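You operate a simulated robot arm through the tools that you are given. There is no shell and no other tool. Be economical: measure what you need, move in short steps, check, and stop when the job is done.

The job below is to be done with a simulated robot arm. You get a single attempt, and the scene is never put back.

TASK
Mount the green cell in frame 3 and zero its dial.
Fine: cell on the platform, yoke over it, support wound down, then zero, in that order.

It is judged by the outcome, as a careful person would: the job done as asked, and still so three seconds after it is handed in. It fails if anything else is knocked over, pushed out of place, dropped, spilled or broken.

THE ROBOT
A 7-joint arm with a two-finger parallel gripper on a trunk, on a base that drives. Base frame: it is fixed to the floor where the robot stands at the start and does not move with it; the origin is under the middle of the robot, x ahead of it, y to its left, z up. Units: mm, degrees, N and s.
With the tool pointing down near the work surface it reaches from about 220 to 740 mm from the robot's upright axis, wherever it stands. Its first joint turns from -166.0 to 166.0 degrees. Places, roughly: frame 1 [800, 900, 1100]; frame 1 side knob [600, 900, 900]; frame 1 yoke [800, 1000, 1200]; frame 2 [700, 600, 1100]; frame 2 side knob [500, 600, 900]; frame 2 yoke [800, 600, 1200]; frame 3 [700, 300, 1100]; frame 3 dial [700, 200, 1300]; frame 3 platform [700, 300, 1100]; frame 3 side knob [500, 300, 900]; frame 3 yoke [500, 300, 1100]. Payload 1.57 kg.
Tool frame: the origin (TCP) lies between the finger pads and is the grasp point; the fingertips stand 30 mm ahead of it; z points along the fingers, y is the line along which they close. The gripper opens to 110 mm. The fingers are 24 mm wide and 12 mm thick; the gripper's body (48 by 112 mm) begins 78 mm behind the TCP.
Orientation is told as [roll, pitch, yaw] about the base's x, y, z axes, in that order, counted from this pose: with the fingers straight down and closing along the base's y, the tool's x points along the base's -x, its y along +y and its z along -z.

THE INTERFACE
- The arm moves only by the tool servo_tool. Its argument "steps" is a list that holds one entry, the list of rows, each a list of 6 numbers: the shift along the tool's x, y, z in mm, then the turn, a rotation vector about the tool's x, y, z in degrees. In form: [[[x, y, z, rx, ry, rz], ...]]. A call has 1 to 10 rows; each row shifts and turns the commanded pose from where the row before left it, along the tool's axes as they then stand. "fingers" is the opening in per cent of the stroke, from 0 (shut) to 100 (fully open), set as the call begins (left out, the last holds). Rows are played at 5 a second. More than 50 mm and 8.6 degrees between two rows, or a gripper value outside its range, and nothing of the call is played. Where a pose cannot be reached the arm comes as near as it can. A force on the tool above 90 N (or 10 N above the force at the start of the call, whichever is more), or a blocked arm, ends the call early, and 0.2 s more pass. Each finger travels about 45 mm/s and halts on what it meets, pressing with about 42 N; the grip force reading is that of the motor and also rises with nothing between the fingers. The clock runs only during rows and for 0.2 s after the last one: add rows that do not move to give the fingers time. The reply holds the time, the measured pose of the TCP, the force on the tool along the base axes, the opening and the grip force, in the units named above and with some noise, with the torque about the TCP (base axes, N m) and any sound that the robot's microphone picked up.
- Cameras (640 x 400 px; columns grow to the right, rows downward): "scene" is now at [22.4, 168.6, 1590]; the picture's right is [0.16, -0.99, 0.00], its down [-0.67, -0.11, -0.73] and it looks along [0.72, 0.11, -0.68] (base axes); focal length 278 px, centre (320, 200). "wrist" rides on the gripper at [70, 16, -141] in the tool frame; the picture's right is [-0.23, 0.97, 0.00], its down [-0.86, -0.20, -0.48] and it looks along [-0.47, -0.11, 0.88] (tool axes); focal length 222 px, centre (320, 200).
- snapshot(camera): a new picture of that camera. No time passes.
- lift_body(by): slides the trunk up (or, below 0, down) by that many mm; the arm and the scene camera ride with it, the base frame stays. It gives what a move gives, with no picture.
- drive_base(legs): drives the robot by 1 to 6 legs, each [ahead, turn to the left] in mm and degrees, along the robot's own axes; the way and the turn of a leg run together, so that a leg with both is an arc; at most 1500 mm and 180 degrees a leg. The arm and the cameras ride along, it lands a little off, and it stops where it bumps. It gives what a move gives.
- aim_head(pan, tilt): turns the head with the scene camera to pan (to the left, within 155 degrees either way) and tilt (down, from -29 to 69), counted from straight ahead of the robot. It gives what a move gives.
- measure_at(camera, pixels): for up to 12 pixels [column, row] of the newest picture of that camera ("zoom" is the newest enlarged one), the place [x, y, z] in the base frame of the surface seen there, good to about 2 mm. No time passes.
- zoom(camera, box): a new picture of the part [left, top, right, bottom] of that camera's present view, enlarged. No time passes.
- job_done(): hands the job in; it is judged then, once.

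Keep the steps short. Do not move on a guess: measure, check each grasp and each placing, and mend mistakes. In all there are 80 turns and 60 pictures (those below and enlarged ones count). Leave the gripper open and the arm clear of the work at the hand-in unless told otherwise, and finish with a single line.

The tools are called after "Request:" as a command line: name --argument value ..., lists and objects as JSON in quotes. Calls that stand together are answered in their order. servo_tool: Moves the arm, as the interface text tells. Its arguments: {"type":"object","properties":{"steps":{"type":"array","items":{"type":"array","items":{"type":"array","items":{"type":"number"}}}},"fingers":{"type":"number"}},"required":["steps"]} The other tools are called the same way: lift_body (by) slides the trunk up or down; drive_base (legs) drives the base; aim_head (pan, tilt) turns the head that bears the scene camera; snapshot (camera) takes a picture; measure_at (camera, pixels) gives the place of the surface under pixels of a picture; zoom (camera, box) takes an enlarged picture of a part of a camera's view; job_done () hands the job in.

At the start:

```text
clock: 0.0
tool_pos: [263.9, 348.8, 999.4]
orientation: [0.0, 0.0, 0.0]
wrist_force: [1.0, -0.4, 0.0]
torque: [0.0, -0.04, -0.04]
opening: 109.9
gripper_force: 0.0
trunk travel left (down, up): [-525.0, 65.0]
robot x, y, heading: [-1.2, 3.2, 0.1]
head pan, tilt: [9.0, 43.1]
```

scene: 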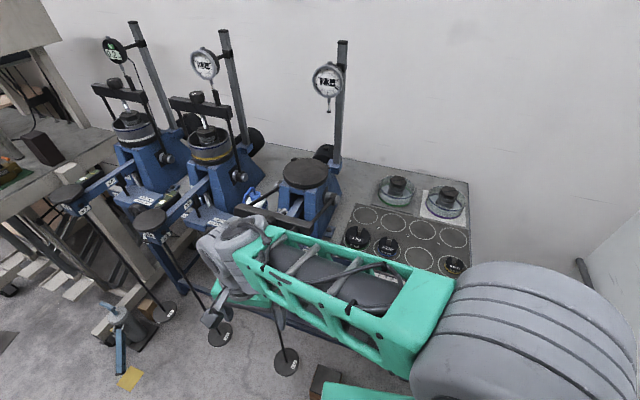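
wrist: 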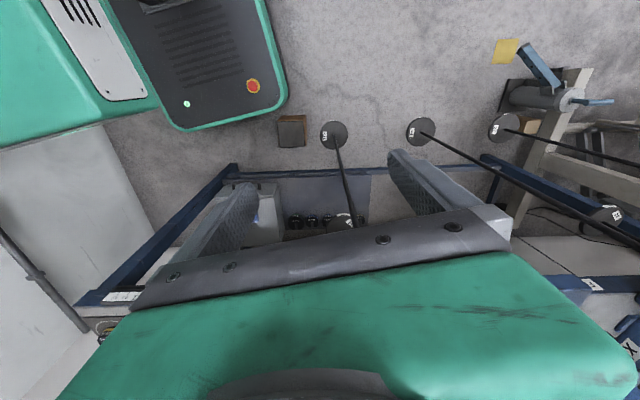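

I see three loading frames and two cells on the tray at the right. First I'll enlarge frame 3 and the cells.

Request:
zoom --camera "scene" --box '[220, 30, 380, 260]'

Request:
zoom --camera "scene" --box '[320, 160, 490, 290]'

Request:
zoom --camera "scene" --box '[80, 20, 280, 240]'

```text
1.74 times, centred on (300, 145) of scene
```

zoom: 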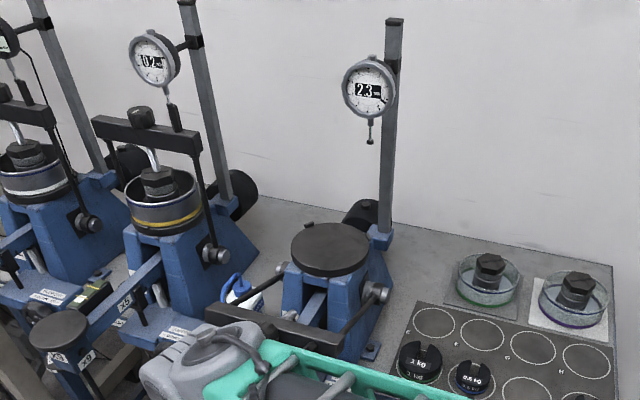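

```text
3.08 times, centred on (405, 225) of scene
```

zoom: 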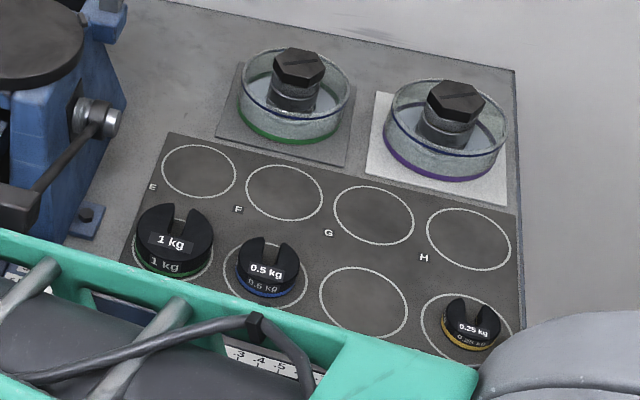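

```text
1.82 times, centred on (180, 130) of scene
```

zoom: 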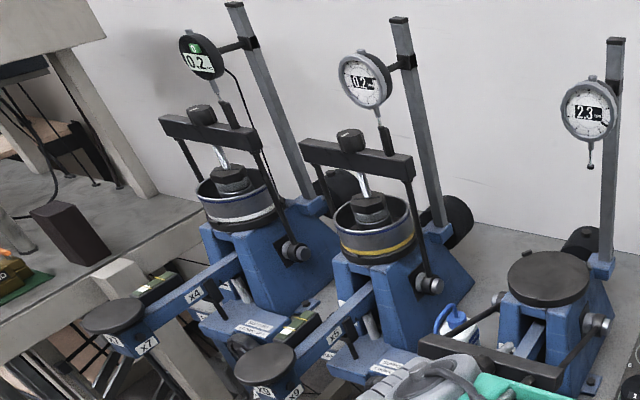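

The green-banded cell is the left one on the tray. I'll measure the cell, the platform, the yoke bar and the dial.

Request:
snapshot --camera "scene"

Request:
measure_at --camera "scene" --pixels '[[397, 181], [397, 188], [397, 205], [303, 171], [286, 173], [327, 173], [304, 188], [330, 80], [329, 108], [270, 217], [320, 181], [344, 45]]'

Request:
zoom --camera "scene" --box '[300, 40, 360, 120]'

```text
54 pictures are left
```

scene: 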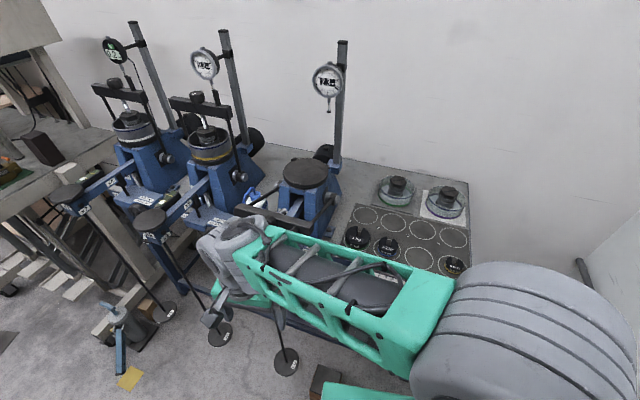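

```text
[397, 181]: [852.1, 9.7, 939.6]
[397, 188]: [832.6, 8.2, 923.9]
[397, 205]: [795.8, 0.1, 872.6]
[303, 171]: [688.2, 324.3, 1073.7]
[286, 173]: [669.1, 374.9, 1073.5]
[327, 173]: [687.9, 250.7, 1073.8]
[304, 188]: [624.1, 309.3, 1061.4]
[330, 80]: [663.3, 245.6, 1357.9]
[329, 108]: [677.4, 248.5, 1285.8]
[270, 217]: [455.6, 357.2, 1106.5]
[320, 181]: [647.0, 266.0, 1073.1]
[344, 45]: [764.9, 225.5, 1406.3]
```

```text
5.00 times, centred on (330, 80) of scene
```

zoom: 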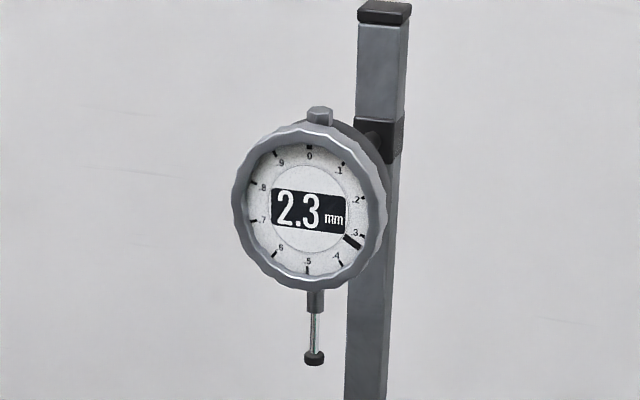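

The yoke is swung forward (bar near x=456). My arm blocks the view of the front of frame 3, so I'll move the tool right and up.

Request:
servo_tool --steps '[[[0, -45, -20, 0, 0, 0], [0, -45, -20, 0, 0, 0], [0, -45, -20, 0, 0, 0], [0, -45, -20, 0, 0, 0], [0, -45, -20, 0, 0, 0], [0, -45, -20, 0, 0, 0], [0, -45, -20, 0, 0, 0], [0, -45, -20, 0, 0, 0], [0, -45, -20, 0, 0, 0], [0, -45, -20, 0, 0, 0]]]'

Request:
snapshot --camera "scene"

Request:
snapshot --camera "wrist"

```text
clock: 2.2
tool_pos: [264.3, -102.3, 1202.7]
orientation: [-0.1, -0.1, 0.0]
wrist_force: [-0.1, -0.1, -0.1]
torque: [0.02, 0.01, 0.02]
opening: 109.9
gripper_force: 0.1
trunk travel left (down, up): [-525.0, 65.0]
robot x, y, heading: [1.3, 2.7, -0.1]
head pan, tilt: [9.0, 43.1]
```

```text
52 pictures are left
```

scene: 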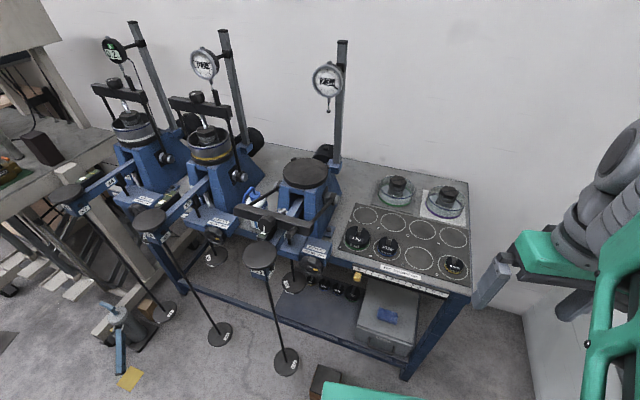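

```text
51 pictures are left
```

wrist: 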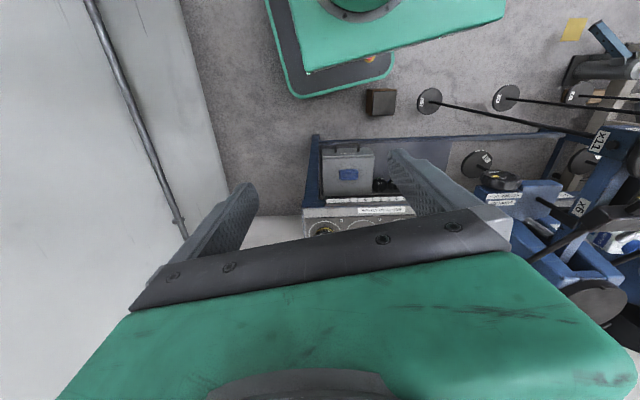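

Frame 3's front is clear now. I'll enlarge it for the yoke and the side knob, and measure.

Request:
zoom --camera "scene" --box '[220, 145, 360, 305]'

Request:
measure_at --camera "scene" --pixels '[[244, 209], [305, 226], [272, 217], [300, 212], [311, 268], [259, 256], [297, 250], [287, 277], [327, 193], [404, 276], [374, 300], [287, 355]]'

Request:
zoom --camera "scene" --box '[270, 230, 350, 300]'

```text
2.50 times, centred on (290, 225) of scene
```

zoom: 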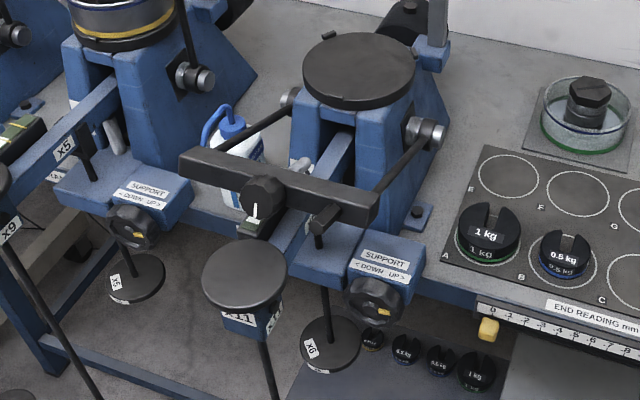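

```text
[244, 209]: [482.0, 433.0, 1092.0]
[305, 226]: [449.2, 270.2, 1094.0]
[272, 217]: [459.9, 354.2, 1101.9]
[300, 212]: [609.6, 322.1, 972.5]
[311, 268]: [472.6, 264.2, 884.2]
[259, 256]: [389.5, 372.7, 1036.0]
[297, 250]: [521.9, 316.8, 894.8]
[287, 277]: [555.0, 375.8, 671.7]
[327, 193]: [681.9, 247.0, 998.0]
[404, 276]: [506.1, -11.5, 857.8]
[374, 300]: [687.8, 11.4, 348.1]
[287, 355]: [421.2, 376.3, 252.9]
```

```text
5.71 times, centred on (310, 265) of scene
```

zoom: 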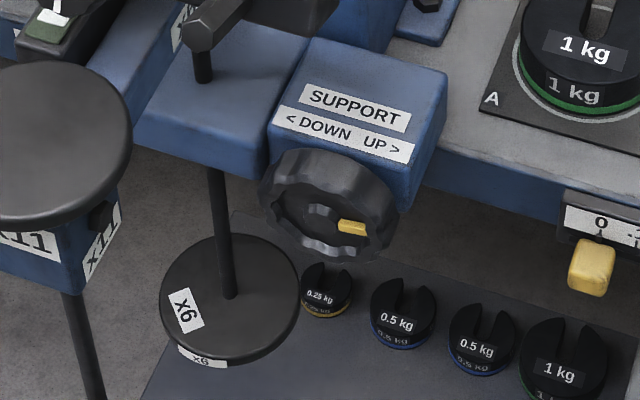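

The support knob carries "< DOWN  UP >", so turning it to the left is down. I need to know how far the base can go ahead, so I'll measure the floor items and the base edge, and look closely at the cells.

Request:
measure_at --camera "scene" --pixels '[[340, 386], [400, 393], [325, 370], [318, 390], [402, 374], [287, 373], [440, 300], [300, 362], [275, 362]]'

Request:
zoom --camera "scene" --box '[370, 165, 480, 230]'

Request:
measure_at --camera "zoom" --pixels '[[155, 80], [120, 85], [193, 85], [155, 62], [155, 105], [60, 120], [250, 120], [155, 180], [155, 205], [430, 95]]'

```text
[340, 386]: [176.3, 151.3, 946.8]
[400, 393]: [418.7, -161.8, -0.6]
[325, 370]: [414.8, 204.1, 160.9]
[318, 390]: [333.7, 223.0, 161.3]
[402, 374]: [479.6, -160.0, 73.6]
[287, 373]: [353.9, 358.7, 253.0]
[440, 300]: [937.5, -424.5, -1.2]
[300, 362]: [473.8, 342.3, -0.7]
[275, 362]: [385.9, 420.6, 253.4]
```

```text
5.82 times, centred on (425, 198) of scene
```

zoom: 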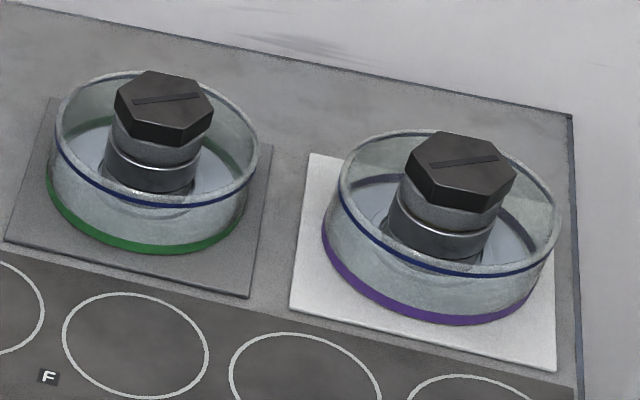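

```text
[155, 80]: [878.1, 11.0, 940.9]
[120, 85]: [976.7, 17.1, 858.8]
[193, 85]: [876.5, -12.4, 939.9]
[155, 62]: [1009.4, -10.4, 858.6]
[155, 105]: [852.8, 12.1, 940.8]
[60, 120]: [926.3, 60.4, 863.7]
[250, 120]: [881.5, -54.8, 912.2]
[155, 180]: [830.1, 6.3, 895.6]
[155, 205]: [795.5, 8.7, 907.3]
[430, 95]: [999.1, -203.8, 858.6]
```

Cell centre is about (860, 5), cap top z≈941. I'll measure the base's own front edge and the obstacles in the wrist picture, and the cap's corners.

Request:
measure_at --camera "wrist" --pixels '[[305, 95], [388, 72], [370, 90], [380, 102], [395, 92], [429, 100], [368, 112], [440, 105], [450, 137], [345, 147], [268, 10]]'

Request:
measure_at --camera "zoom" --pixels '[[118, 98], [149, 74], [199, 82], [210, 108], [182, 130], [131, 122], [140, 102], [196, 95]]'

```text
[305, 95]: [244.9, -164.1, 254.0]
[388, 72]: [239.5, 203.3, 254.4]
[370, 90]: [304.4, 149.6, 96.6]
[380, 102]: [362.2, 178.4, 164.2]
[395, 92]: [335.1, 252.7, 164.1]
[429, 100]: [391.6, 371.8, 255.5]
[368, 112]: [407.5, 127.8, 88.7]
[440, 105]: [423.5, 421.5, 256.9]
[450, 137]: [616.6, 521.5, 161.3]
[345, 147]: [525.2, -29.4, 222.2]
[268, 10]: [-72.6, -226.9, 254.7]
```

```text
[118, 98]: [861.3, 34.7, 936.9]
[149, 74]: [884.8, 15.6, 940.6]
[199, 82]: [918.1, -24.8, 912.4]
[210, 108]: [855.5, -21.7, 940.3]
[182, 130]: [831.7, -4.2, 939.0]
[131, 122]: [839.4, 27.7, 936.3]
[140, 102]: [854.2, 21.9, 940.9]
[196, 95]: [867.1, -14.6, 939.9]
```

The base front is near x=250, half-width about 230; a block stands on the floor at x 320–410, y 128–253. I must shift right (y≈-130) before going ahead. I'll check the right wall and behind.

Request:
measure_at --camera "scene" --pixels '[[620, 235], [500, 330], [540, 370], [500, 230], [480, 390]]'

Request:
aim_head --pan -150 --tilt 45

Request:
snapshot --camera "scene"

Request:
measure_at --camera "scene" --pixels '[[100, 100], [100, 200], [320, 200], [320, 350], [500, 350], [500, 200], [150, 350]]'

```text
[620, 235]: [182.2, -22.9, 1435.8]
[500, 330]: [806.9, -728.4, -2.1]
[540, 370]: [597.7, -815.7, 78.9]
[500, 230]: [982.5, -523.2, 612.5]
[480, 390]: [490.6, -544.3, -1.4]
```

```text
clock: 4.7
tool_pos: [264.6, -102.0, 1203.0]
orientation: [0.0, 0.0, 0.0]
wrist_force: [0.5, 1.0, -0.2]
torque: [-0.01, 0.0, -0.03]
opening: 110.0
gripper_force: 0.0
trunk travel left (down, up): [-525.0, 65.0]
robot x, y, heading: [1.9, 2.8, 0.1]
head pan, tilt: [-150.0, 45.0]
```

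```text
47 pictures are left
```

scene: 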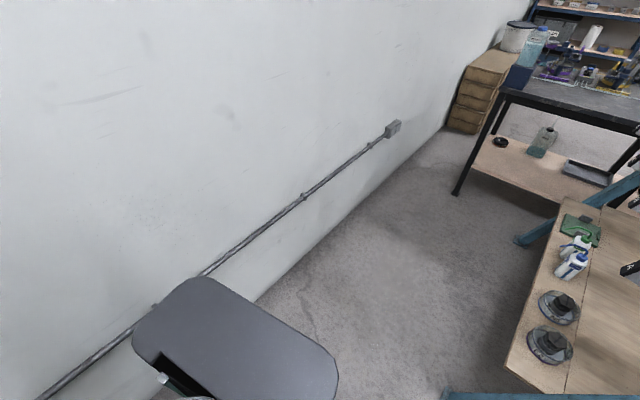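

```text
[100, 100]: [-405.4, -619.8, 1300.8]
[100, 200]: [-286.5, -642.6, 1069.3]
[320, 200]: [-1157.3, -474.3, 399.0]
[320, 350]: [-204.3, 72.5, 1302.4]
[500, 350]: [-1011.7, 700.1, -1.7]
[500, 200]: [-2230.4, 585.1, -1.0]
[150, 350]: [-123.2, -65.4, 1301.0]
```

Space behind and to the right is clear (wall near y=-650). I drive back 200, turn right 30, ahead 270, turn left 30 and check before going in.

Request:
drive_base --legs '[[-200, 0], [0, -30], [270, 0], [0, 30]]'

Request:
aim_head --pan 10 --tilt 60

Request:
snapshot --camera "scene"

```text
clock: 10.7
tool_pos: [293.9, -235.7, 1203.3]
orientation: [0.0, 0.0, -0.2]
wrist_force: [1.0, 0.1, 0.6]
torque: [0.01, 0.0, -0.01]
opening: 110.0
gripper_force: 0.1
trunk travel left (down, up): [-525.0, 65.0]
robot x, y, heading: [32.5, -135.0, -0.1]
head pan, tilt: [-150.0, 45.0]
```

```text
clock: 13.2
tool_pos: [295.1, -237.0, 1202.8]
orientation: [0.0, 0.0, -0.2]
wrist_force: [1.0, -0.4, -0.2]
torque: [0.02, -0.01, 0.03]
opening: 110.0
gripper_force: 0.1
trunk travel left (down, up): [-525.0, 65.0]
robot x, y, heading: [32.2, -133.4, -0.2]
head pan, tilt: [10.0, 60.0]
```

```text
46 pictures are left
```

scene: 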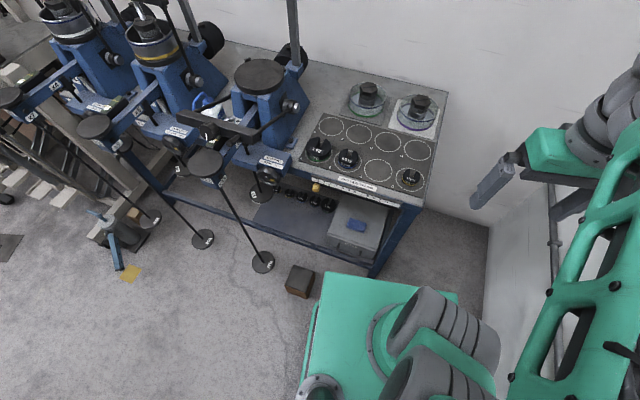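

The block lies just left of the base's left edge; I measure the clearance before driving in.

Request:
measure_at --camera "scene" --pixels '[[313, 278], [308, 296], [312, 272], [290, 266], [328, 276], [318, 300], [316, 330], [455, 295], [380, 270], [400, 215], [372, 272]]'

Request:
zoom --camera "scene" --box '[250, 180, 450, 320]'

```text
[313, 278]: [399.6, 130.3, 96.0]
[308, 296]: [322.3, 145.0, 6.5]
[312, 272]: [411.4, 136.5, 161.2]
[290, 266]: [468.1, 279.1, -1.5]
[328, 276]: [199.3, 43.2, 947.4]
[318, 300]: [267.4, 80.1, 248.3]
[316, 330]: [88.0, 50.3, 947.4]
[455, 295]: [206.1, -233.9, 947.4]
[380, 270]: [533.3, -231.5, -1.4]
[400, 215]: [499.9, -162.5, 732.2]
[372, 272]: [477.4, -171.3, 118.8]
```

```text
2.86 times, centred on (350, 250) of scene
```

zoom: 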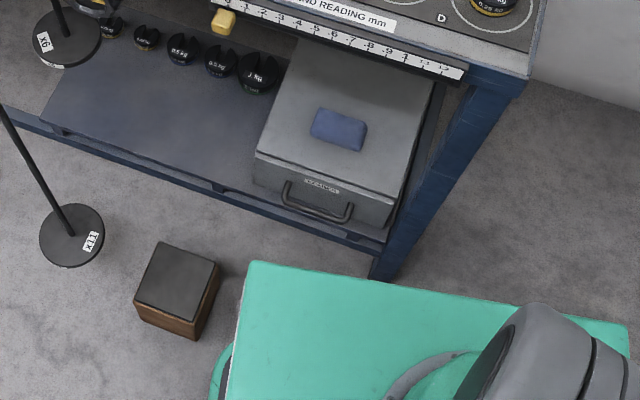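

About 45 mm of side clearance and 200 mm ahead to the bench bar. I drive ahead 145, and look at the cells with the head.

Request:
drive_base --legs '[[145, 0]]'

Request:
aim_head --pan 15 --tilt 45

Request:
snapshot --camera "scene"

```text
clock: 14.5
tool_pos: [441.5, -236.9, 1203.3]
orientation: [0.0, 0.0, -0.1]
wrist_force: [0.7, -0.5, 0.5]
torque: [-0.05, 0.01, -0.02]
opening: 110.3
gripper_force: 0.1
trunk travel left (down, up): [-525.0, 65.0]
robot x, y, heading: [177.7, -135.1, -0.3]
head pan, tilt: [10.0, 60.0]
```

```text
clock: 15.3
tool_pos: [440.4, -237.7, 1202.5]
orientation: [0.1, -0.1, -0.1]
wrist_force: [-0.9, -0.2, 0.0]
torque: [-0.01, -0.02, 0.01]
opening: 109.9
gripper_force: 0.1
trunk travel left (down, up): [-525.0, 65.0]
robot x, y, heading: [176.9, -135.3, -0.2]
head pan, tilt: [15.0, 45.0]
```

```text
44 pictures are left
```

scene: 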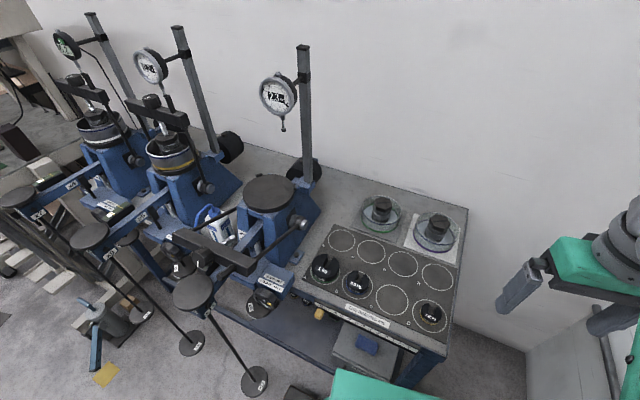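

I bring the open gripper above the green cell, still high.

Request:
servo_tool --steps '[[[-41.5, 24.3, 12, 0, 0, 0], [-41.5, 24.3, 12, 0, 0, 0], [-41.5, 24.3, 12, 0, 0, 0], [-41.5, 24.3, 12, 0, 0, 0], [-41.5, 24.3, 12, 0, 0, 0], [-41.5, 24.3, 12, 0, 0, 0], [-41.5, 24.3, 12, 0, 0, 0], [-41.5, 24.3, 12, 0, 0, 0], [-41.5, 24.3, 12, 0, 0, 0], [-41.5, 24.3, 12, 0, 0, 0]]]'

Request:
snapshot --camera "wrist"

Request:
zoom --camera "scene" --box '[300, 120, 500, 300]'

```text
clock: 17.5
tool_pos: [856.2, 6.7, 1083.8]
orientation: [0.0, 0.1, 0.0]
wrist_force: [-0.8, -0.2, -0.4]
torque: [0.0, -0.03, -0.01]
opening: 110.0
gripper_force: 0.0
trunk travel left (down, up): [-525.0, 65.0]
robot x, y, heading: [179.5, -133.8, 0.1]
head pan, tilt: [15.0, 45.0]
```

```text
43 pictures are left
```

wrist: 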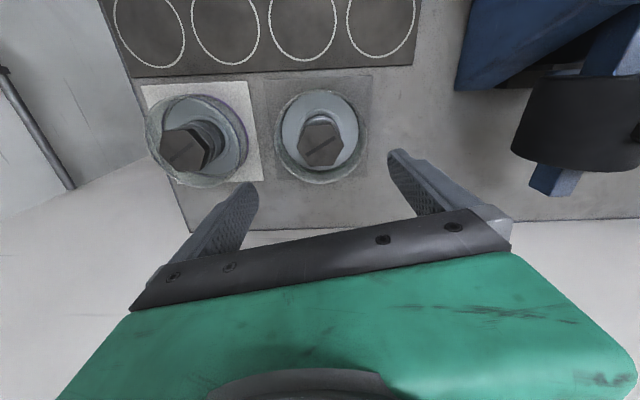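

```text
2.22 times, centred on (400, 210) of scene
```

zoom: 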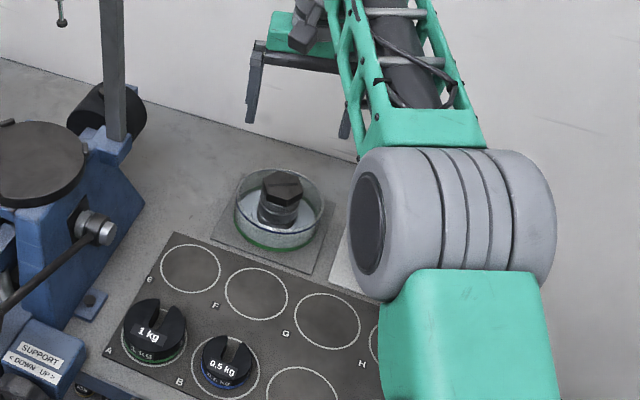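

I see the green cell's hex cap at wrist (322,145). I enlarge and measure its flats.

Request:
zoom --camera "wrist" --box '[260, 75, 390, 200]'

Request:
measure_at --camera "zoom" --pixels '[[265, 147], [310, 123], [355, 150], [360, 200], [335, 270], [270, 255], [240, 215], [310, 200], [300, 60], [180, 190], [430, 190], [310, 335]]'

```text
3.20 times, centred on (325, 138) of wrist
```

zoom: 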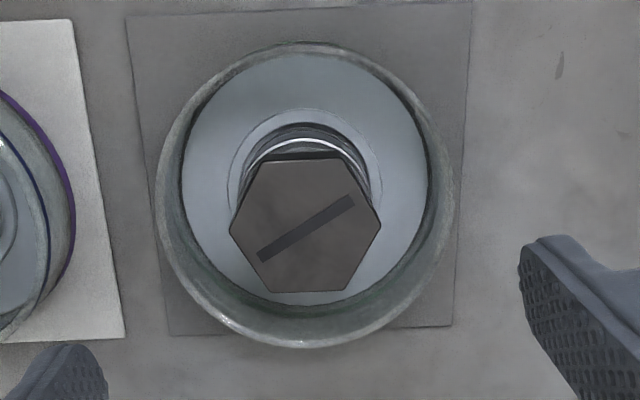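

```text
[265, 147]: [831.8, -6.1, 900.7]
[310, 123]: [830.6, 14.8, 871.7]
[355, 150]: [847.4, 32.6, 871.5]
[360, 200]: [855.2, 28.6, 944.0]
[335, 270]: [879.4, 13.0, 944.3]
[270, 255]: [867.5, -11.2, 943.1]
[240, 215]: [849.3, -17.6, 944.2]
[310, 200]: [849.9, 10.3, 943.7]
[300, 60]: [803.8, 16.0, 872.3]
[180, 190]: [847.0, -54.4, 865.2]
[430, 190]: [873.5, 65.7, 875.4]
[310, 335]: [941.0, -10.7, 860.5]
```

The hex's corners lie left and right, so I need its exact angle; I measure points just inside its corners.

Request:
measure_at --camera "zoom" --pixels '[[267, 163], [341, 158], [377, 225], [345, 286], [272, 288], [234, 231], [306, 224], [304, 288], [304, 162], [350, 200], [262, 258]]'

```text
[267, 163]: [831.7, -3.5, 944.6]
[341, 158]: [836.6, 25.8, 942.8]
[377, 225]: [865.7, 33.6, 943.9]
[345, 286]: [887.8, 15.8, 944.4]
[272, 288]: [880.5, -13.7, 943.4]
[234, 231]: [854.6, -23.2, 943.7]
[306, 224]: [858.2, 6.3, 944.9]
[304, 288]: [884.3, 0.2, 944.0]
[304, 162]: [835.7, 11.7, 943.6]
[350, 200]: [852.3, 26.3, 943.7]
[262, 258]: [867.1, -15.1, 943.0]
```

Cap centre (859.5, 5.8), flats 50 mm apart, a flat normal at 107.7°. I turn the gripper 17.7° left, set 75 mm opening and come down to 1000.

Request:
servo_tool --steps '[[[-3.3, -0.9, 0, 0, 0, 0], [0, 0, 20, 0, 0, -5.9], [0, 0, 20, 0, 0, -5.9], [0, 0, 20, 0, 0, -5.9], [0, 0, 24, 0, 0, 0], [0, 0, 0, 0, 0, 0]]]' --fingers 68

Request:
snapshot --camera "wrist"

Request:
zoom --camera "scene" --box '[340, 130, 460, 260]'

```text
clock: 18.9
tool_pos: [859.2, 5.6, 999.6]
orientation: [0.0, 0.0, 17.6]
wrist_force: [-0.2, -0.7, 0.3]
torque: [0.0, -0.02, 0.02]
opening: 74.6
gripper_force: 0.1
trunk travel left (down, up): [-525.0, 65.0]
robot x, y, heading: [177.9, -136.4, 0.0]
head pan, tilt: [15.0, 45.0]
```

```text
40 pictures are left
```

wrist: 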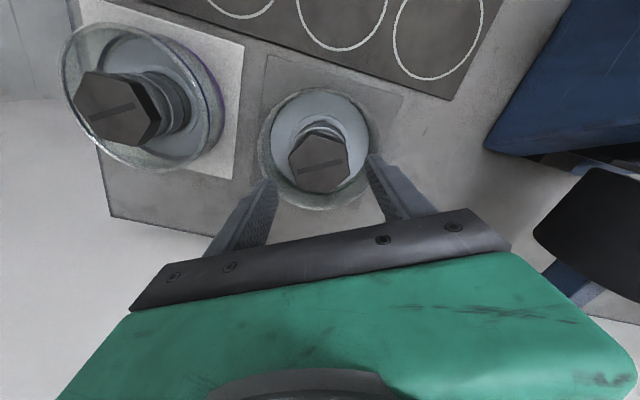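

```text
3.08 times, centred on (400, 195) of scene
```

zoom: 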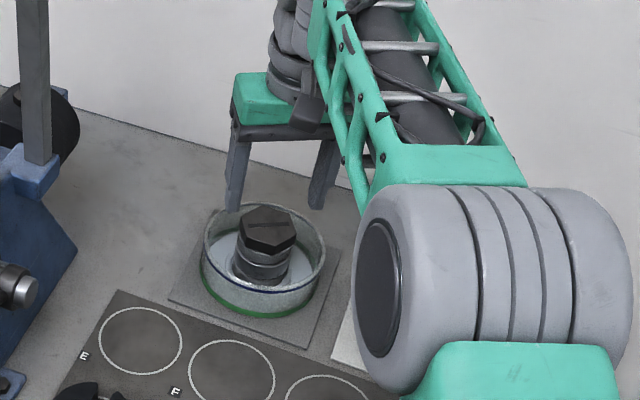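

The cap lies centred between the fingers. I go straight down 58 mm to z≈942 (tips 912), then close.

Request:
servo_tool --steps '[[[0, 0, 20, 0, 0, 0], [0, 0, 20, 0, 0, 0], [0, 0, 10, 0, 0, 0], [0, 0, 8, 0, 0, 0], [0, 0, 0, 0, 0, 0]]]'

Request:
zoom --camera "wrist" --box '[200, 60, 440, 240]'

```text
clock: 20.1
tool_pos: [860.2, 5.2, 941.3]
orientation: [-0.1, 0.0, 17.6]
wrist_force: [0.2, -0.2, 0.2]
torque: [0.01, -0.02, 0.01]
opening: 75.0
gripper_force: 0.0
trunk travel left (down, up): [-525.0, 65.0]
robot x, y, heading: [179.8, -132.9, -0.1]
head pan, tilt: [15.0, 45.0]
```

```text
2.22 times, centred on (320, 150) of wrist
```

zoom: 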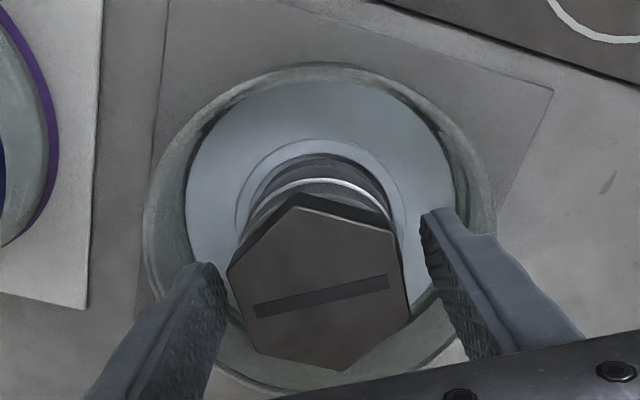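

The flats face the pads and the tips are inside the cup. I close the fingers.

Request:
servo_tool --steps '[[[0, 0, 0, 0, 0, 0], [0, 0, 0, 0, 0, 0], [0, 0, 0, 0, 0, 0], [0, 0, 0, 0, 0, 0], [0, 0, 0, 0, 0, 0]]]' --fingers 0

```text
clock: 21.3
tool_pos: [860.4, 4.3, 941.4]
orientation: [0.0, 0.1, 17.5]
wrist_force: [-0.7, 3.0, 0.1]
torque: [0.19, 0.12, -0.44]
opening: 56.9
gripper_force: 41.8
trunk travel left (down, up): [-525.0, 65.0]
robot x, y, heading: [182.6, -132.9, -0.3]
head pan, tilt: [15.0, 45.0]
```

The grip holds at 56.9 mm, 42 N. I lift 12 mm and look whether the whole cell comes up.

Request:
servo_tool --steps '[[[0, 0, -4, 0, 0, 0], [0, 0, -4, 0, 0, 0], [0, 0, -4, 0, 0, 0], [0, 0, 0, 0, 0, 0]]]'

Request:
zoom --camera "scene" --box '[340, 130, 460, 260]'

```text
clock: 22.3
tool_pos: [859.3, 3.9, 951.4]
orientation: [0.0, 0.2, 17.6]
wrist_force: [-0.4, -0.6, -9.4]
torque: [0.02, -0.03, 0.01]
opening: 55.1
gripper_force: 42.0
trunk travel left (down, up): [-525.0, 65.0]
robot x, y, heading: [177.6, -134.8, -0.0]
head pan, tilt: [15.0, 45.0]
```

```text
3.08 times, centred on (400, 195) of scene
```

zoom: 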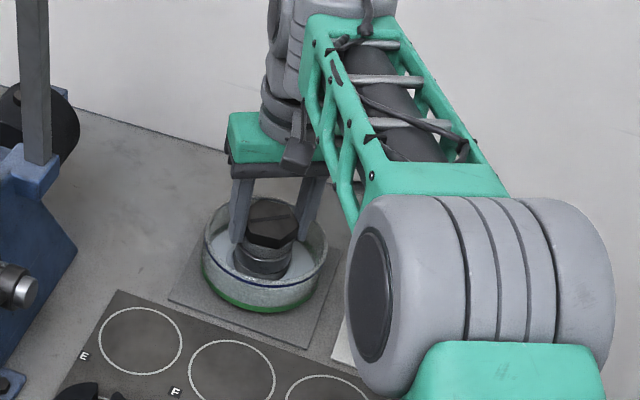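

The whole cell comes up (9.4 N). Before carrying it, I measure the platform and the dial, since the dial hangs close to where the gripper body will be.

Request:
servo_tool --steps '[[[0, 0, -30, 0, 0, 0], [0, 0, -30, 0, 0, 0], [0, 0, -30, 0, 0, 0], [0, 0, -30, 0, 0, 0], [0, 0, -30, 0, 0, 0], [0, 0, -30, 0, 0, 0], [0, 0, -30, 0, 0, 0], [0, 0, 0, 0, 0, 0]]]'

Request:
zoom --camera "scene" --box '[220, 60, 340, 270]'

Request:
snapshot --camera "scene"

Request:
measure_at --camera "scene" --pixels '[[264, 94], [292, 97], [278, 80], [278, 110], [277, 95], [283, 119], [283, 128], [303, 70], [247, 192], [291, 192], [268, 178], [268, 207]]'

```text
clock: 24.1
tool_pos: [847.7, 2.7, 1157.2]
orientation: [0.0, 0.1, 17.6]
wrist_force: [0.2, 0.6, -13.0]
torque: [-0.01, -0.04, -0.01]
opening: 55.3
gripper_force: 42.2
out of reach, approached as far as the arm can: row 7
trunk travel left (down, up): [-525.0, 65.0]
robot x, y, heading: [173.3, -132.2, -0.1]
head pan, tilt: [15.0, 45.0]
```

```text
1.90 times, centred on (280, 165) of scene
```

zoom: 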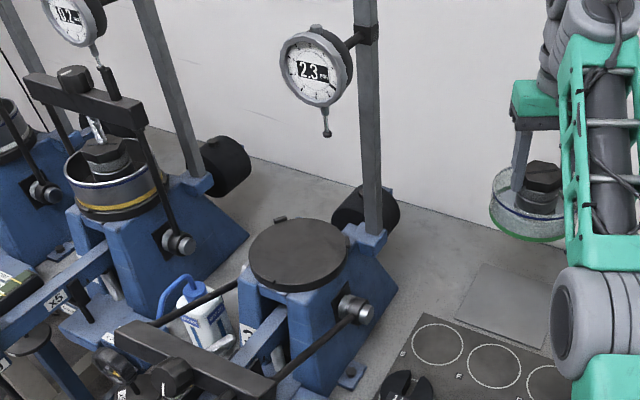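

```text
35 pictures are left
```

scene: 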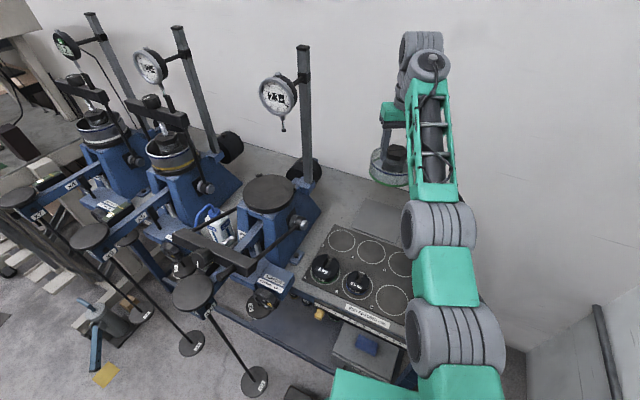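

```text
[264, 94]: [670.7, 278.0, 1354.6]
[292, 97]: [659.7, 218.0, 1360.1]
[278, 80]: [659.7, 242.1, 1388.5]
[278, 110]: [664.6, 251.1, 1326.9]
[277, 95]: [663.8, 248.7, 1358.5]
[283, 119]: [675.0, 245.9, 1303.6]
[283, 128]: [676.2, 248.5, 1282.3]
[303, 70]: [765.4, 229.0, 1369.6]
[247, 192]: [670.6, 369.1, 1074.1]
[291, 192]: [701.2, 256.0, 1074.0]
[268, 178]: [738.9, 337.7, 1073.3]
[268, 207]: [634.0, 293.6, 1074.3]
```

The dial (y 212–284, z 1322–1395, plunger tip z 1282) would clash with an upright gripper above the platform centre (686, 313). A gripper leaning ~30° back towards -x about its closing axis clears it, with pads still flush. So I set the cell back on its pad and regrasp it leaning.

Request:
servo_tool --steps '[[[0, 0, 30, 0, 0, 0], [0, 0, 30, 0, 0, 0], [0, 0, 30, 0, 0, 0], [0, 0, 30, 0, 0, 0], [0, 0, 30, 0, 0, 0], [0, 0, 30, 0, 0, 0], [0, 0, 15, 0, 0, 0], [0, 0, 0, 0, 0, 0]]]'

```text
clock: 24.4
tool_pos: [855.1, 4.1, 1149.2]
orientation: [-0.2, -1.4, 17.7]
wrist_force: [21.3, 5.6, -32.5]
torque: [-0.55, 1.13, -0.13]
opening: 55.2
gripper_force: 42.2
out of reach, approached as far as the arm can: row 1
trunk travel left (down, up): [-525.0, 65.0]
robot x, y, heading: [177.0, -129.3, 0.0]
head pan, tilt: [15.0, 45.0]
stopped in row 1: the force on the tool passed its limit at 154 N (the readings are from after the stop); the commanded pose is now the measured one
```

A jolt at the edge of reach; now I continue down gently.

Request:
servo_tool --steps '[[[0, 0, 8, 0, 0, 0], [0, 0, 15, 0, 0.7, 0], [0, 0, 20, 0, 0.7, 0], [0, 0, 25, 0, 0, 0], [0, 0, 25, 0, 0, 0], [0, 0, 25, 0, 0, 0], [0, 0, 0, 0, 0, 0]]]'

Request:
zoom --camera "scene" --box '[330, 120, 450, 250]'

```text
clock: 24.8
tool_pos: [857.2, 4.6, 1143.3]
orientation: [-0.2, -1.8, 17.5]
wrist_force: [16.5, 4.6, -29.3]
torque: [-0.34, 0.76, -0.06]
opening: 55.1
gripper_force: 42.4
trunk travel left (down, up): [-525.0, 65.0]
robot x, y, heading: [174.7, -134.3, -0.1]
head pan, tilt: [15.0, 45.0]
stopped in row 1: the force on the tool passed its limit at 107 N (the readings are from after the stop); the commanded pose is now the measured one
```

```text
3.08 times, centred on (390, 185) of scene
```

zoom: 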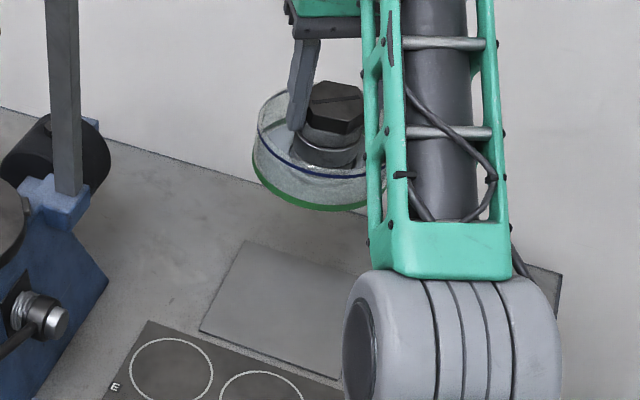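

The arm is near its stretch limit. I let it settle and draw slightly back towards the robot.

Request:
servo_tool --steps '[[[0, 0, 0, 0, 0, 0], [0, 0, 0, 0, 0, 0], [1, 0, 1, 0, 0, 0], [3, 0, 2, 0, 0, 0], [5, 0, 4, 0, 0, 0], [5, 0, 6, 0, 0, 0], [5, 0, 8, 0, 0, 0], [0, 0, 8, 0, 0, 0], [0, 0, 8, 0, 0, 0], [0, 0, 0, 0, 0, 0]]]'

```text
clock: 25.6
tool_pos: [857.9, 4.8, 1141.4]
orientation: [-0.2, -2.2, 17.6]
wrist_force: [16.5, 4.5, -29.4]
torque: [-0.37, 0.73, -0.1]
opening: 54.9
gripper_force: 41.6
trunk travel left (down, up): [-525.0, 65.0]
robot x, y, heading: [177.1, -135.1, -0.2]
head pan, tilt: [15.0, 45.0]
stopped in row 4: the force on the tool passed its limit at 109 N (the readings are from after the stop); the commanded pose is now the measured one
```

There's a steady push of about (16, 5, -20) N on the tool; perhaps the cup touches the forearm. I look before moving more.

Request:
snapshot --camera "wrist"

Request:
zoom --camera "scene" --box '[340, 20, 500, 210]'

Request:
measure_at --camera "zoom" --pixels '[[250, 290], [205, 300], [290, 290], [300, 330], [300, 360], [280, 375], [330, 150], [310, 250], [225, 265], [260, 220]]'

```text
33 pictures are left
```

wrist: 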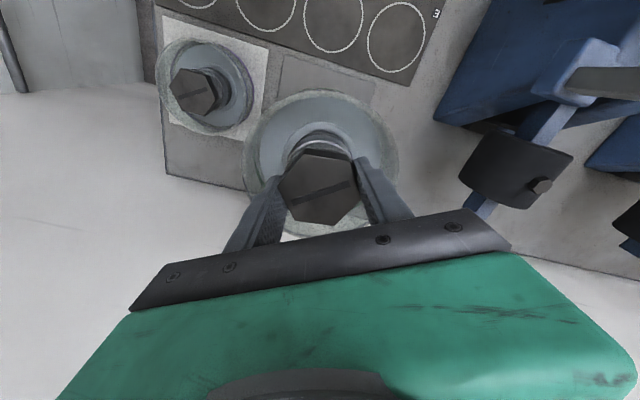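

```text
2.11 times, centred on (420, 115) of scene
```

zoom: 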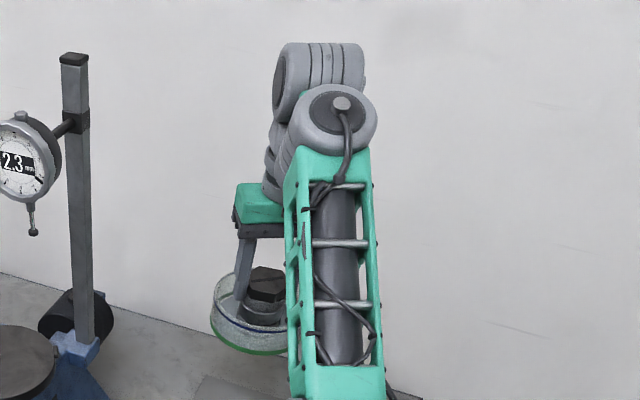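

```text
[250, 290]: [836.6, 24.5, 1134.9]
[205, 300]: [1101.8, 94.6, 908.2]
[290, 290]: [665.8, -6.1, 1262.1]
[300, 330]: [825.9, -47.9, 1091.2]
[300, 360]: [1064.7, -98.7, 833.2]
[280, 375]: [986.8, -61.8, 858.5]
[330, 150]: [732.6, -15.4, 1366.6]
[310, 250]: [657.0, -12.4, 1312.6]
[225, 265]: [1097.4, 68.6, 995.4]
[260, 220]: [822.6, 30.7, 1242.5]
```

The torque points to a contact at the wrist-camera housing: it touches the forearm because the wrist is folded. I ease the tool outwards and down with a small pitch, in tiny steps.

Request:
servo_tool --steps '[[[-2, 0, 1, 0, 0.6, 0], [-2, 0, 1, 0, 0.6, 0], [-2, 0, 1, 0, 0.6, 0], [-1, 0, 1, 0, 0.4, 0], [0, 0, 0, 0, 0, 0]]]'

```text
clock: 26.9
tool_pos: [861.7, 6.1, 1140.5]
orientation: [-0.3, -1.1, 17.7]
wrist_force: [0.2, 0.8, -7.5]
torque: [-0.01, 0.0, 0.01]
opening: 55.0
gripper_force: 42.1
out of reach, approached as far as the arm can: row 4
trunk travel left (down, up): [-525.0, 65.0]
robot x, y, heading: [178.8, -133.4, -0.1]
head pan, tilt: [15.0, 45.0]
```

Free again: only the cell's weight shows. Now down in small steps.

Request:
servo_tool --steps '[[[0, 0, 2, 0, 0, 0], [0, 0, 2, 0, 0, 0], [0, 0, 3, 0, 0, 0], [0, 0, 4, 0, 0, 0], [0, 0, 5, 0, 0, 0], [0, 0, 5, 0, 0, 0], [0, 0, 0, 0, 0, 0]]]'

```text
clock: 28.3
tool_pos: [860.0, 5.6, 1118.0]
orientation: [-0.2, -0.7, 17.5]
wrist_force: [15.8, 5.4, -29.8]
torque: [-0.41, 0.75, -0.14]
opening: 54.9
gripper_force: 42.0
out of reach, approached as far as the arm can: row 1
trunk travel left (down, up): [-525.0, 65.0]
robot x, y, heading: [178.2, -136.3, 0.2]
head pan, tilt: [15.0, 45.0]
stopped in row 7: the force on the tool passed its limit at 99 N (the readings are from after the stop); the commanded pose is now the measured one
```

Contact again. The forearm is too steep; raising the trunk won't change that itself, but gives a flatter forearm for the same tool height. First I free the contact, then raise the trunk 60.

Request:
servo_tool --steps '[[[-2, 0, 0, 0, 0.6, 0], [-2, 0, 0, 0, 0.6, 0], [-1, 0, 0, 0, 0.4, 0], [0, 0, 0, 0, 0, 0]]]'

Request:
lift_body --by 60

Request:
snapshot --camera "scene"

```text
clock: 29.3
tool_pos: [862.6, 7.3, 1118.4]
orientation: [-0.2, 0.9, 17.4]
wrist_force: [0.1, -0.4, -8.4]
torque: [0.01, -0.01, 0.02]
opening: 55.2
gripper_force: 42.0
trunk travel left (down, up): [-525.0, 65.0]
robot x, y, heading: [177.9, -136.1, 0.1]
head pan, tilt: [15.0, 45.0]
```

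```text
clock: 30.3
tool_pos: [862.1, 7.8, 1178.3]
orientation: [-0.2, 1.0, 17.4]
wrist_force: [0.9, -0.2, -8.6]
torque: [-0.01, 0.02, 0.02]
opening: 55.2
gripper_force: 41.2
trunk travel left (down, up): [-585.0, 5.0]
robot x, y, heading: [175.7, -132.8, -0.3]
head pan, tilt: [15.0, 45.0]
```

```text
31 pictures are left
```

scene: 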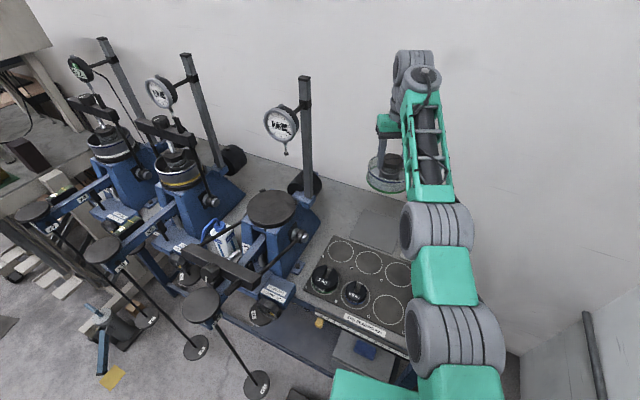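

Now down in measured steps.

Request:
servo_tool --steps '[[[0, 0, 3, 0, 0, 0], [0, 0, 5, 0, 0, 0], [0, 0, 8, 0, 0, 0], [0, 0, 10, 0, 0, 0], [0, 0, 10, 0, 0, 0], [0, 0, 10, 0, 0, 0], [0, 0, 10, 0, 0, 0], [0, 0, 10, 0, 0, 0], [0, 0, 10, 0, 0, 0], [0, 0, 0, 0, 0, 0]]]'

```text
clock: 32.5
tool_pos: [866.9, 10.1, 1103.9]
orientation: [-0.2, 1.1, 17.5]
wrist_force: [0.0, -0.7, -9.3]
torque: [0.01, -0.01, -0.01]
opening: 55.0
gripper_force: 42.3
out of reach, approached as far as the arm can: row 7, 9
trunk travel left (down, up): [-585.0, 5.0]
robot x, y, heading: [174.7, -134.3, 0.0]
head pan, tilt: [15.0, 45.0]
```

It works. Continue down, drifting back to x≈860.

Request:
servo_tool --steps '[[[1, -0.5, 10, 0, -0.2, 0], [1, -0.5, 10, 0, -0.2, 0], [1, -0.5, 15, 0, -0.2, 0], [1, -0.5, 15, 0, -0.2, 0], [1, -0.5, 15, 0, -0.2, 0], [1, -0.5, 20, 0, 0, 0], [0, 0, 20, 0, 0, 0], [0, 0, 20, 0, 0, 0], [0, 0, 15, 0, 0, 0], [0, 0, 0, 0, 0, 0]]]'

```text
clock: 34.7
tool_pos: [894.1, 9.3, 969.5]
orientation: [-0.2, -0.1, 17.5]
wrist_force: [-0.1, 0.1, -9.6]
torque: [0.01, 0.01, -0.01]
opening: 54.9
gripper_force: 42.2
out of reach, approached as far as the arm can: row 1, 2, 3, 4, 5, 6, 8
trunk travel left (down, up): [-585.0, 5.0]
robot x, y, heading: [175.1, -135.1, -0.2]
head pan, tilt: [15.0, 45.0]
```

The limit pushes the tool outward (x=894). At this height I try moving back inward gently.

Request:
servo_tool --steps '[[[4, 0, 0, 0, 0, 0], [5, -1, 0, 0, 0, 0], [5, -1, 0, 0, 0, 0], [5, -1, 0, 0, 0, 0], [5, -1, 0, 0, 0, 0], [5, -1, 0, 0, 0, 0], [5, -1, 0, 0, 0, 0], [0, 0, 0, 0, 0, 0]]]'

Request:
snapshot --camera "scene"

```text
clock: 36.5
tool_pos: [901.3, -1.8, 969.9]
orientation: [-1.5, 0.0, 17.6]
wrist_force: [0.0, 0.4, -8.7]
torque: [0.01, 0.04, 0.01]
opening: 55.0
gripper_force: 42.1
out of reach, approached as far as the arm can: row 1, 2, 3, 4, 5, 6, 7
trunk travel left (down, up): [-585.0, 5.0]
robot x, y, heading: [177.8, -132.7, -0.2]
head pan, tilt: [15.0, 45.0]
```

```text
30 pictures are left
```

scene: 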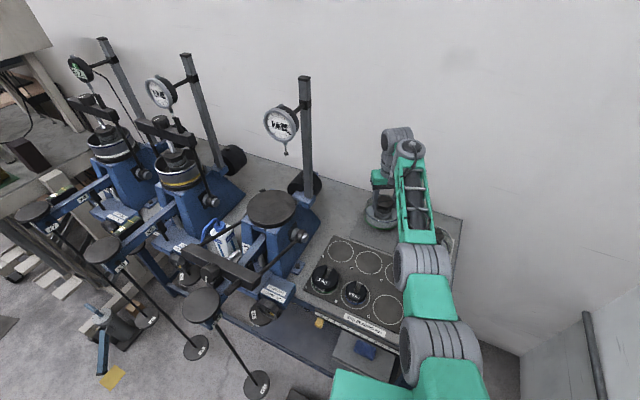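

This posture is wedged at a joint limit. I raise the tool 50 while drawing in, then lower the trunk back, which was the good band before.

Request:
servo_tool --steps '[[[0, 0, -10, 0, 0, 0], [0, 0, -10, 0, 0, 0], [0, 0, -10, 0, 0, 0], [2, 0, -10, 0, 0, 0], [4, 0, -10, 0, 0, 0], [4, 0, -8, 0, 0, 0], [5, 0, -8, 0, 0, 0], [5, 0, 0, 0, 0, 0], [5, 0, 0, 0, 0, 0], [0, 0, 0, 0, 0, 0]]]'

```text
clock: 38.7
tool_pos: [889.1, -3.1, 1038.3]
orientation: [-0.2, 0.1, 17.5]
wrist_force: [-0.5, 0.0, -9.2]
torque: [-0.01, -0.01, 0.01]
opening: 55.0
gripper_force: 42.4
out of reach, approached as far as the arm can: row 1, 6, 7, 8, 9
trunk travel left (down, up): [-585.0, 5.0]
robot x, y, heading: [175.9, -132.9, -0.3]
head pan, tilt: [15.0, 45.0]
```

Setting the cell down close by is the safest way to unwedge the arm empty-handed. I look with the wrist camera for free room around.

Request:
snapshot --camera "wrist"

Request:
measure_at --camera "wrist" --pixels '[[205, 90], [240, 100], [255, 110], [290, 60], [350, 60], [400, 100], [230, 160], [200, 200], [420, 170], [420, 60]]'

```text
29 pictures are left
```

wrist: 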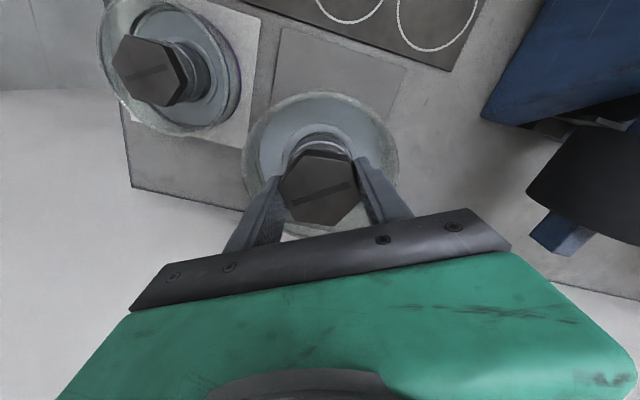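

```text
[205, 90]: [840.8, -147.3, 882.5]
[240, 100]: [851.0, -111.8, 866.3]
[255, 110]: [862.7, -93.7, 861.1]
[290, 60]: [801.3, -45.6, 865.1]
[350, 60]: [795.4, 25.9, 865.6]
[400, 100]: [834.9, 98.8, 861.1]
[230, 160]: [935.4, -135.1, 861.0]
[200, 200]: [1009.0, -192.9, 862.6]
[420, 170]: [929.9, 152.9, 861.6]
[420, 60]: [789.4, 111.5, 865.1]
```

The purple cell ends at y=-112, so there is plenty of room. I go down to about z=955, then feel for contact.

Request:
servo_tool --steps '[[[-1, 3, 10, 0, 0, 0], [-1, 3, 10, 0, 0, 0], [-1, 3, 12, 0, 0, 0], [-1, 3, 12, 0, 0, 0], [-1, 2, 12, 0, 0, 0], [-1, 2, 12, 0, 0, 0], [-1, 0, 10, 0, 0, 0], [0, 0, 5, 0, 0, 0], [0, 0, 0, 0, 0, 0]]]'

```text
clock: 40.7
tool_pos: [894.9, 13.9, 956.2]
orientation: [-0.2, -0.1, 17.5]
wrist_force: [0.2, -1.0, -7.6]
torque: [-0.01, 0.0, -0.03]
opening: 55.1
gripper_force: 42.1
out of reach, approached as far as the arm can: row 4
trunk travel left (down, up): [-585.0, 5.0]
robot x, y, heading: [172.1, -137.0, 0.0]
head pan, tilt: [15.0, 45.0]
```

It came down fine. I try drawing inward over the pad to x≈862.

Request:
servo_tool --steps '[[[5, 0, 0, 0, 0, 0], [5, 0, 0, 0, 0, 0], [5, 0, 0, 0, 0, 0], [5, 0, 0, 0, 0, 0], [5, 0, 0, 0, 0, 0], [5, 0, 0, 0, 0, 0], [4, 0, 0, 0, 0, 0], [0, 0, 0, 0, 0, 0]]]'

```text
clock: 42.5
tool_pos: [898.8, 13.1, 956.6]
orientation: [-0.2, 0.0, 17.6]
wrist_force: [0.1, -0.5, -7.8]
torque: [-0.04, 0.05, 0.04]
opening: 55.1
gripper_force: 41.5
out of reach, approached as far as the arm can: row 1, 2, 5, 6
trunk travel left (down, up): [-585.0, 5.0]
robot x, y, heading: [176.6, -134.8, 0.2]
head pan, tilt: [15.0, 45.0]
```

The arm won't come in, so I let the base back up 38 mm to bring the cell over its pad.

Request:
drive_base --legs '[[-38, 0]]'

Request:
servo_tool --steps '[[[0, 0, 3, 0, 0, 0], [0, 0, 3, 0, 0, 0], [0, 0, 2, 0, 0, 0], [0, 0, 2, 0, 0, 0], [0, 0, 1, 0, 0, 0], [0, 0, 0, 0, 0, 0]]]'

```text
clock: 43.4
tool_pos: [859.0, 14.7, 958.7]
orientation: [-0.2, -0.1, 17.5]
wrist_force: [-0.7, -0.2, -8.4]
torque: [0.02, 0.01, -0.01]
opening: 55.1
gripper_force: 41.7
trunk travel left (down, up): [-585.0, 5.0]
robot x, y, heading: [138.0, -136.1, 0.1]
head pan, tilt: [15.0, 45.0]
```

```text
clock: 44.8
tool_pos: [859.1, 14.3, 946.8]
orientation: [-0.3, -0.1, 17.4]
wrist_force: [1.0, -0.7, -9.3]
torque: [0.0, 0.02, 0.0]
opening: 55.1
gripper_force: 41.5
trunk travel left (down, up): [-585.0, 5.0]
robot x, y, heading: [139.6, -133.9, -0.3]
head pan, tilt: [15.0, 45.0]
```

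Over the pad, still hanging (9 N). A few more millimetres down until the weight leaves the gripper.

Request:
servo_tool --steps '[[[0, 0, 1.5, 0, 0, 0], [0, 0, 1.5, 0, 0, 0], [0, 0, 1, 0, 0, 0], [0, 0, 1, 0, 0, 0], [0, 0, 0, 0, 0, 0]]]'

```text
clock: 46.0
tool_pos: [859.4, 15.1, 942.2]
orientation: [-0.1, -0.2, 17.5]
wrist_force: [0.9, -0.1, 0.6]
torque: [0.28, 0.56, 0.08]
opening: 54.9
gripper_force: 41.7
trunk travel left (down, up): [-585.0, 5.0]
robot x, y, heading: [138.9, -130.7, -0.2]
head pan, tilt: [15.0, 45.0]
```

The weight is off. I open to 75 mm and rise 60.

Request:
servo_tool --steps '[[[0, 0, 0, 0, 0, 0], [0, 0, 0, 0, 0, 0], [0, 0, 0, 0, 0, 0], [0, 0, -10, 0, 0, 0], [0, 0, -15, 0, 0, 0], [0, 0, -15, 0, 0, 0], [0, 0, -20, 0, 0, 0], [0, 0, 0, 0, 0, 0]]]' --fingers 68

Request:
snapshot --camera "scene"

```text
clock: 47.8
tool_pos: [861.3, 14.2, 1001.5]
orientation: [-0.2, -0.1, 17.5]
wrist_force: [-1.5, 0.5, -0.6]
torque: [-0.02, 0.02, 0.03]
opening: 74.9
gripper_force: 0.1
trunk travel left (down, up): [-585.0, 5.0]
robot x, y, heading: [138.4, -134.2, -0.0]
head pan, tilt: [15.0, 45.0]
```

```text
28 pictures are left
```

scene: 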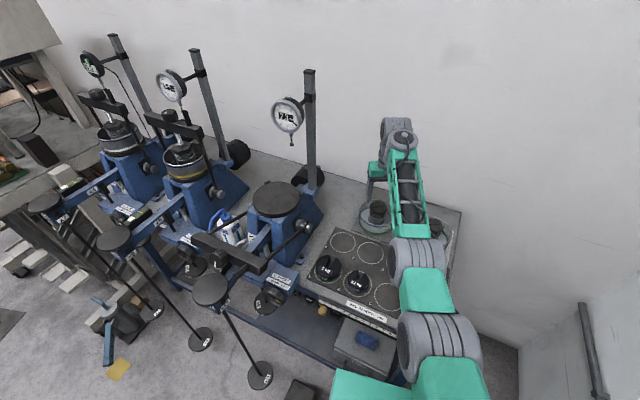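

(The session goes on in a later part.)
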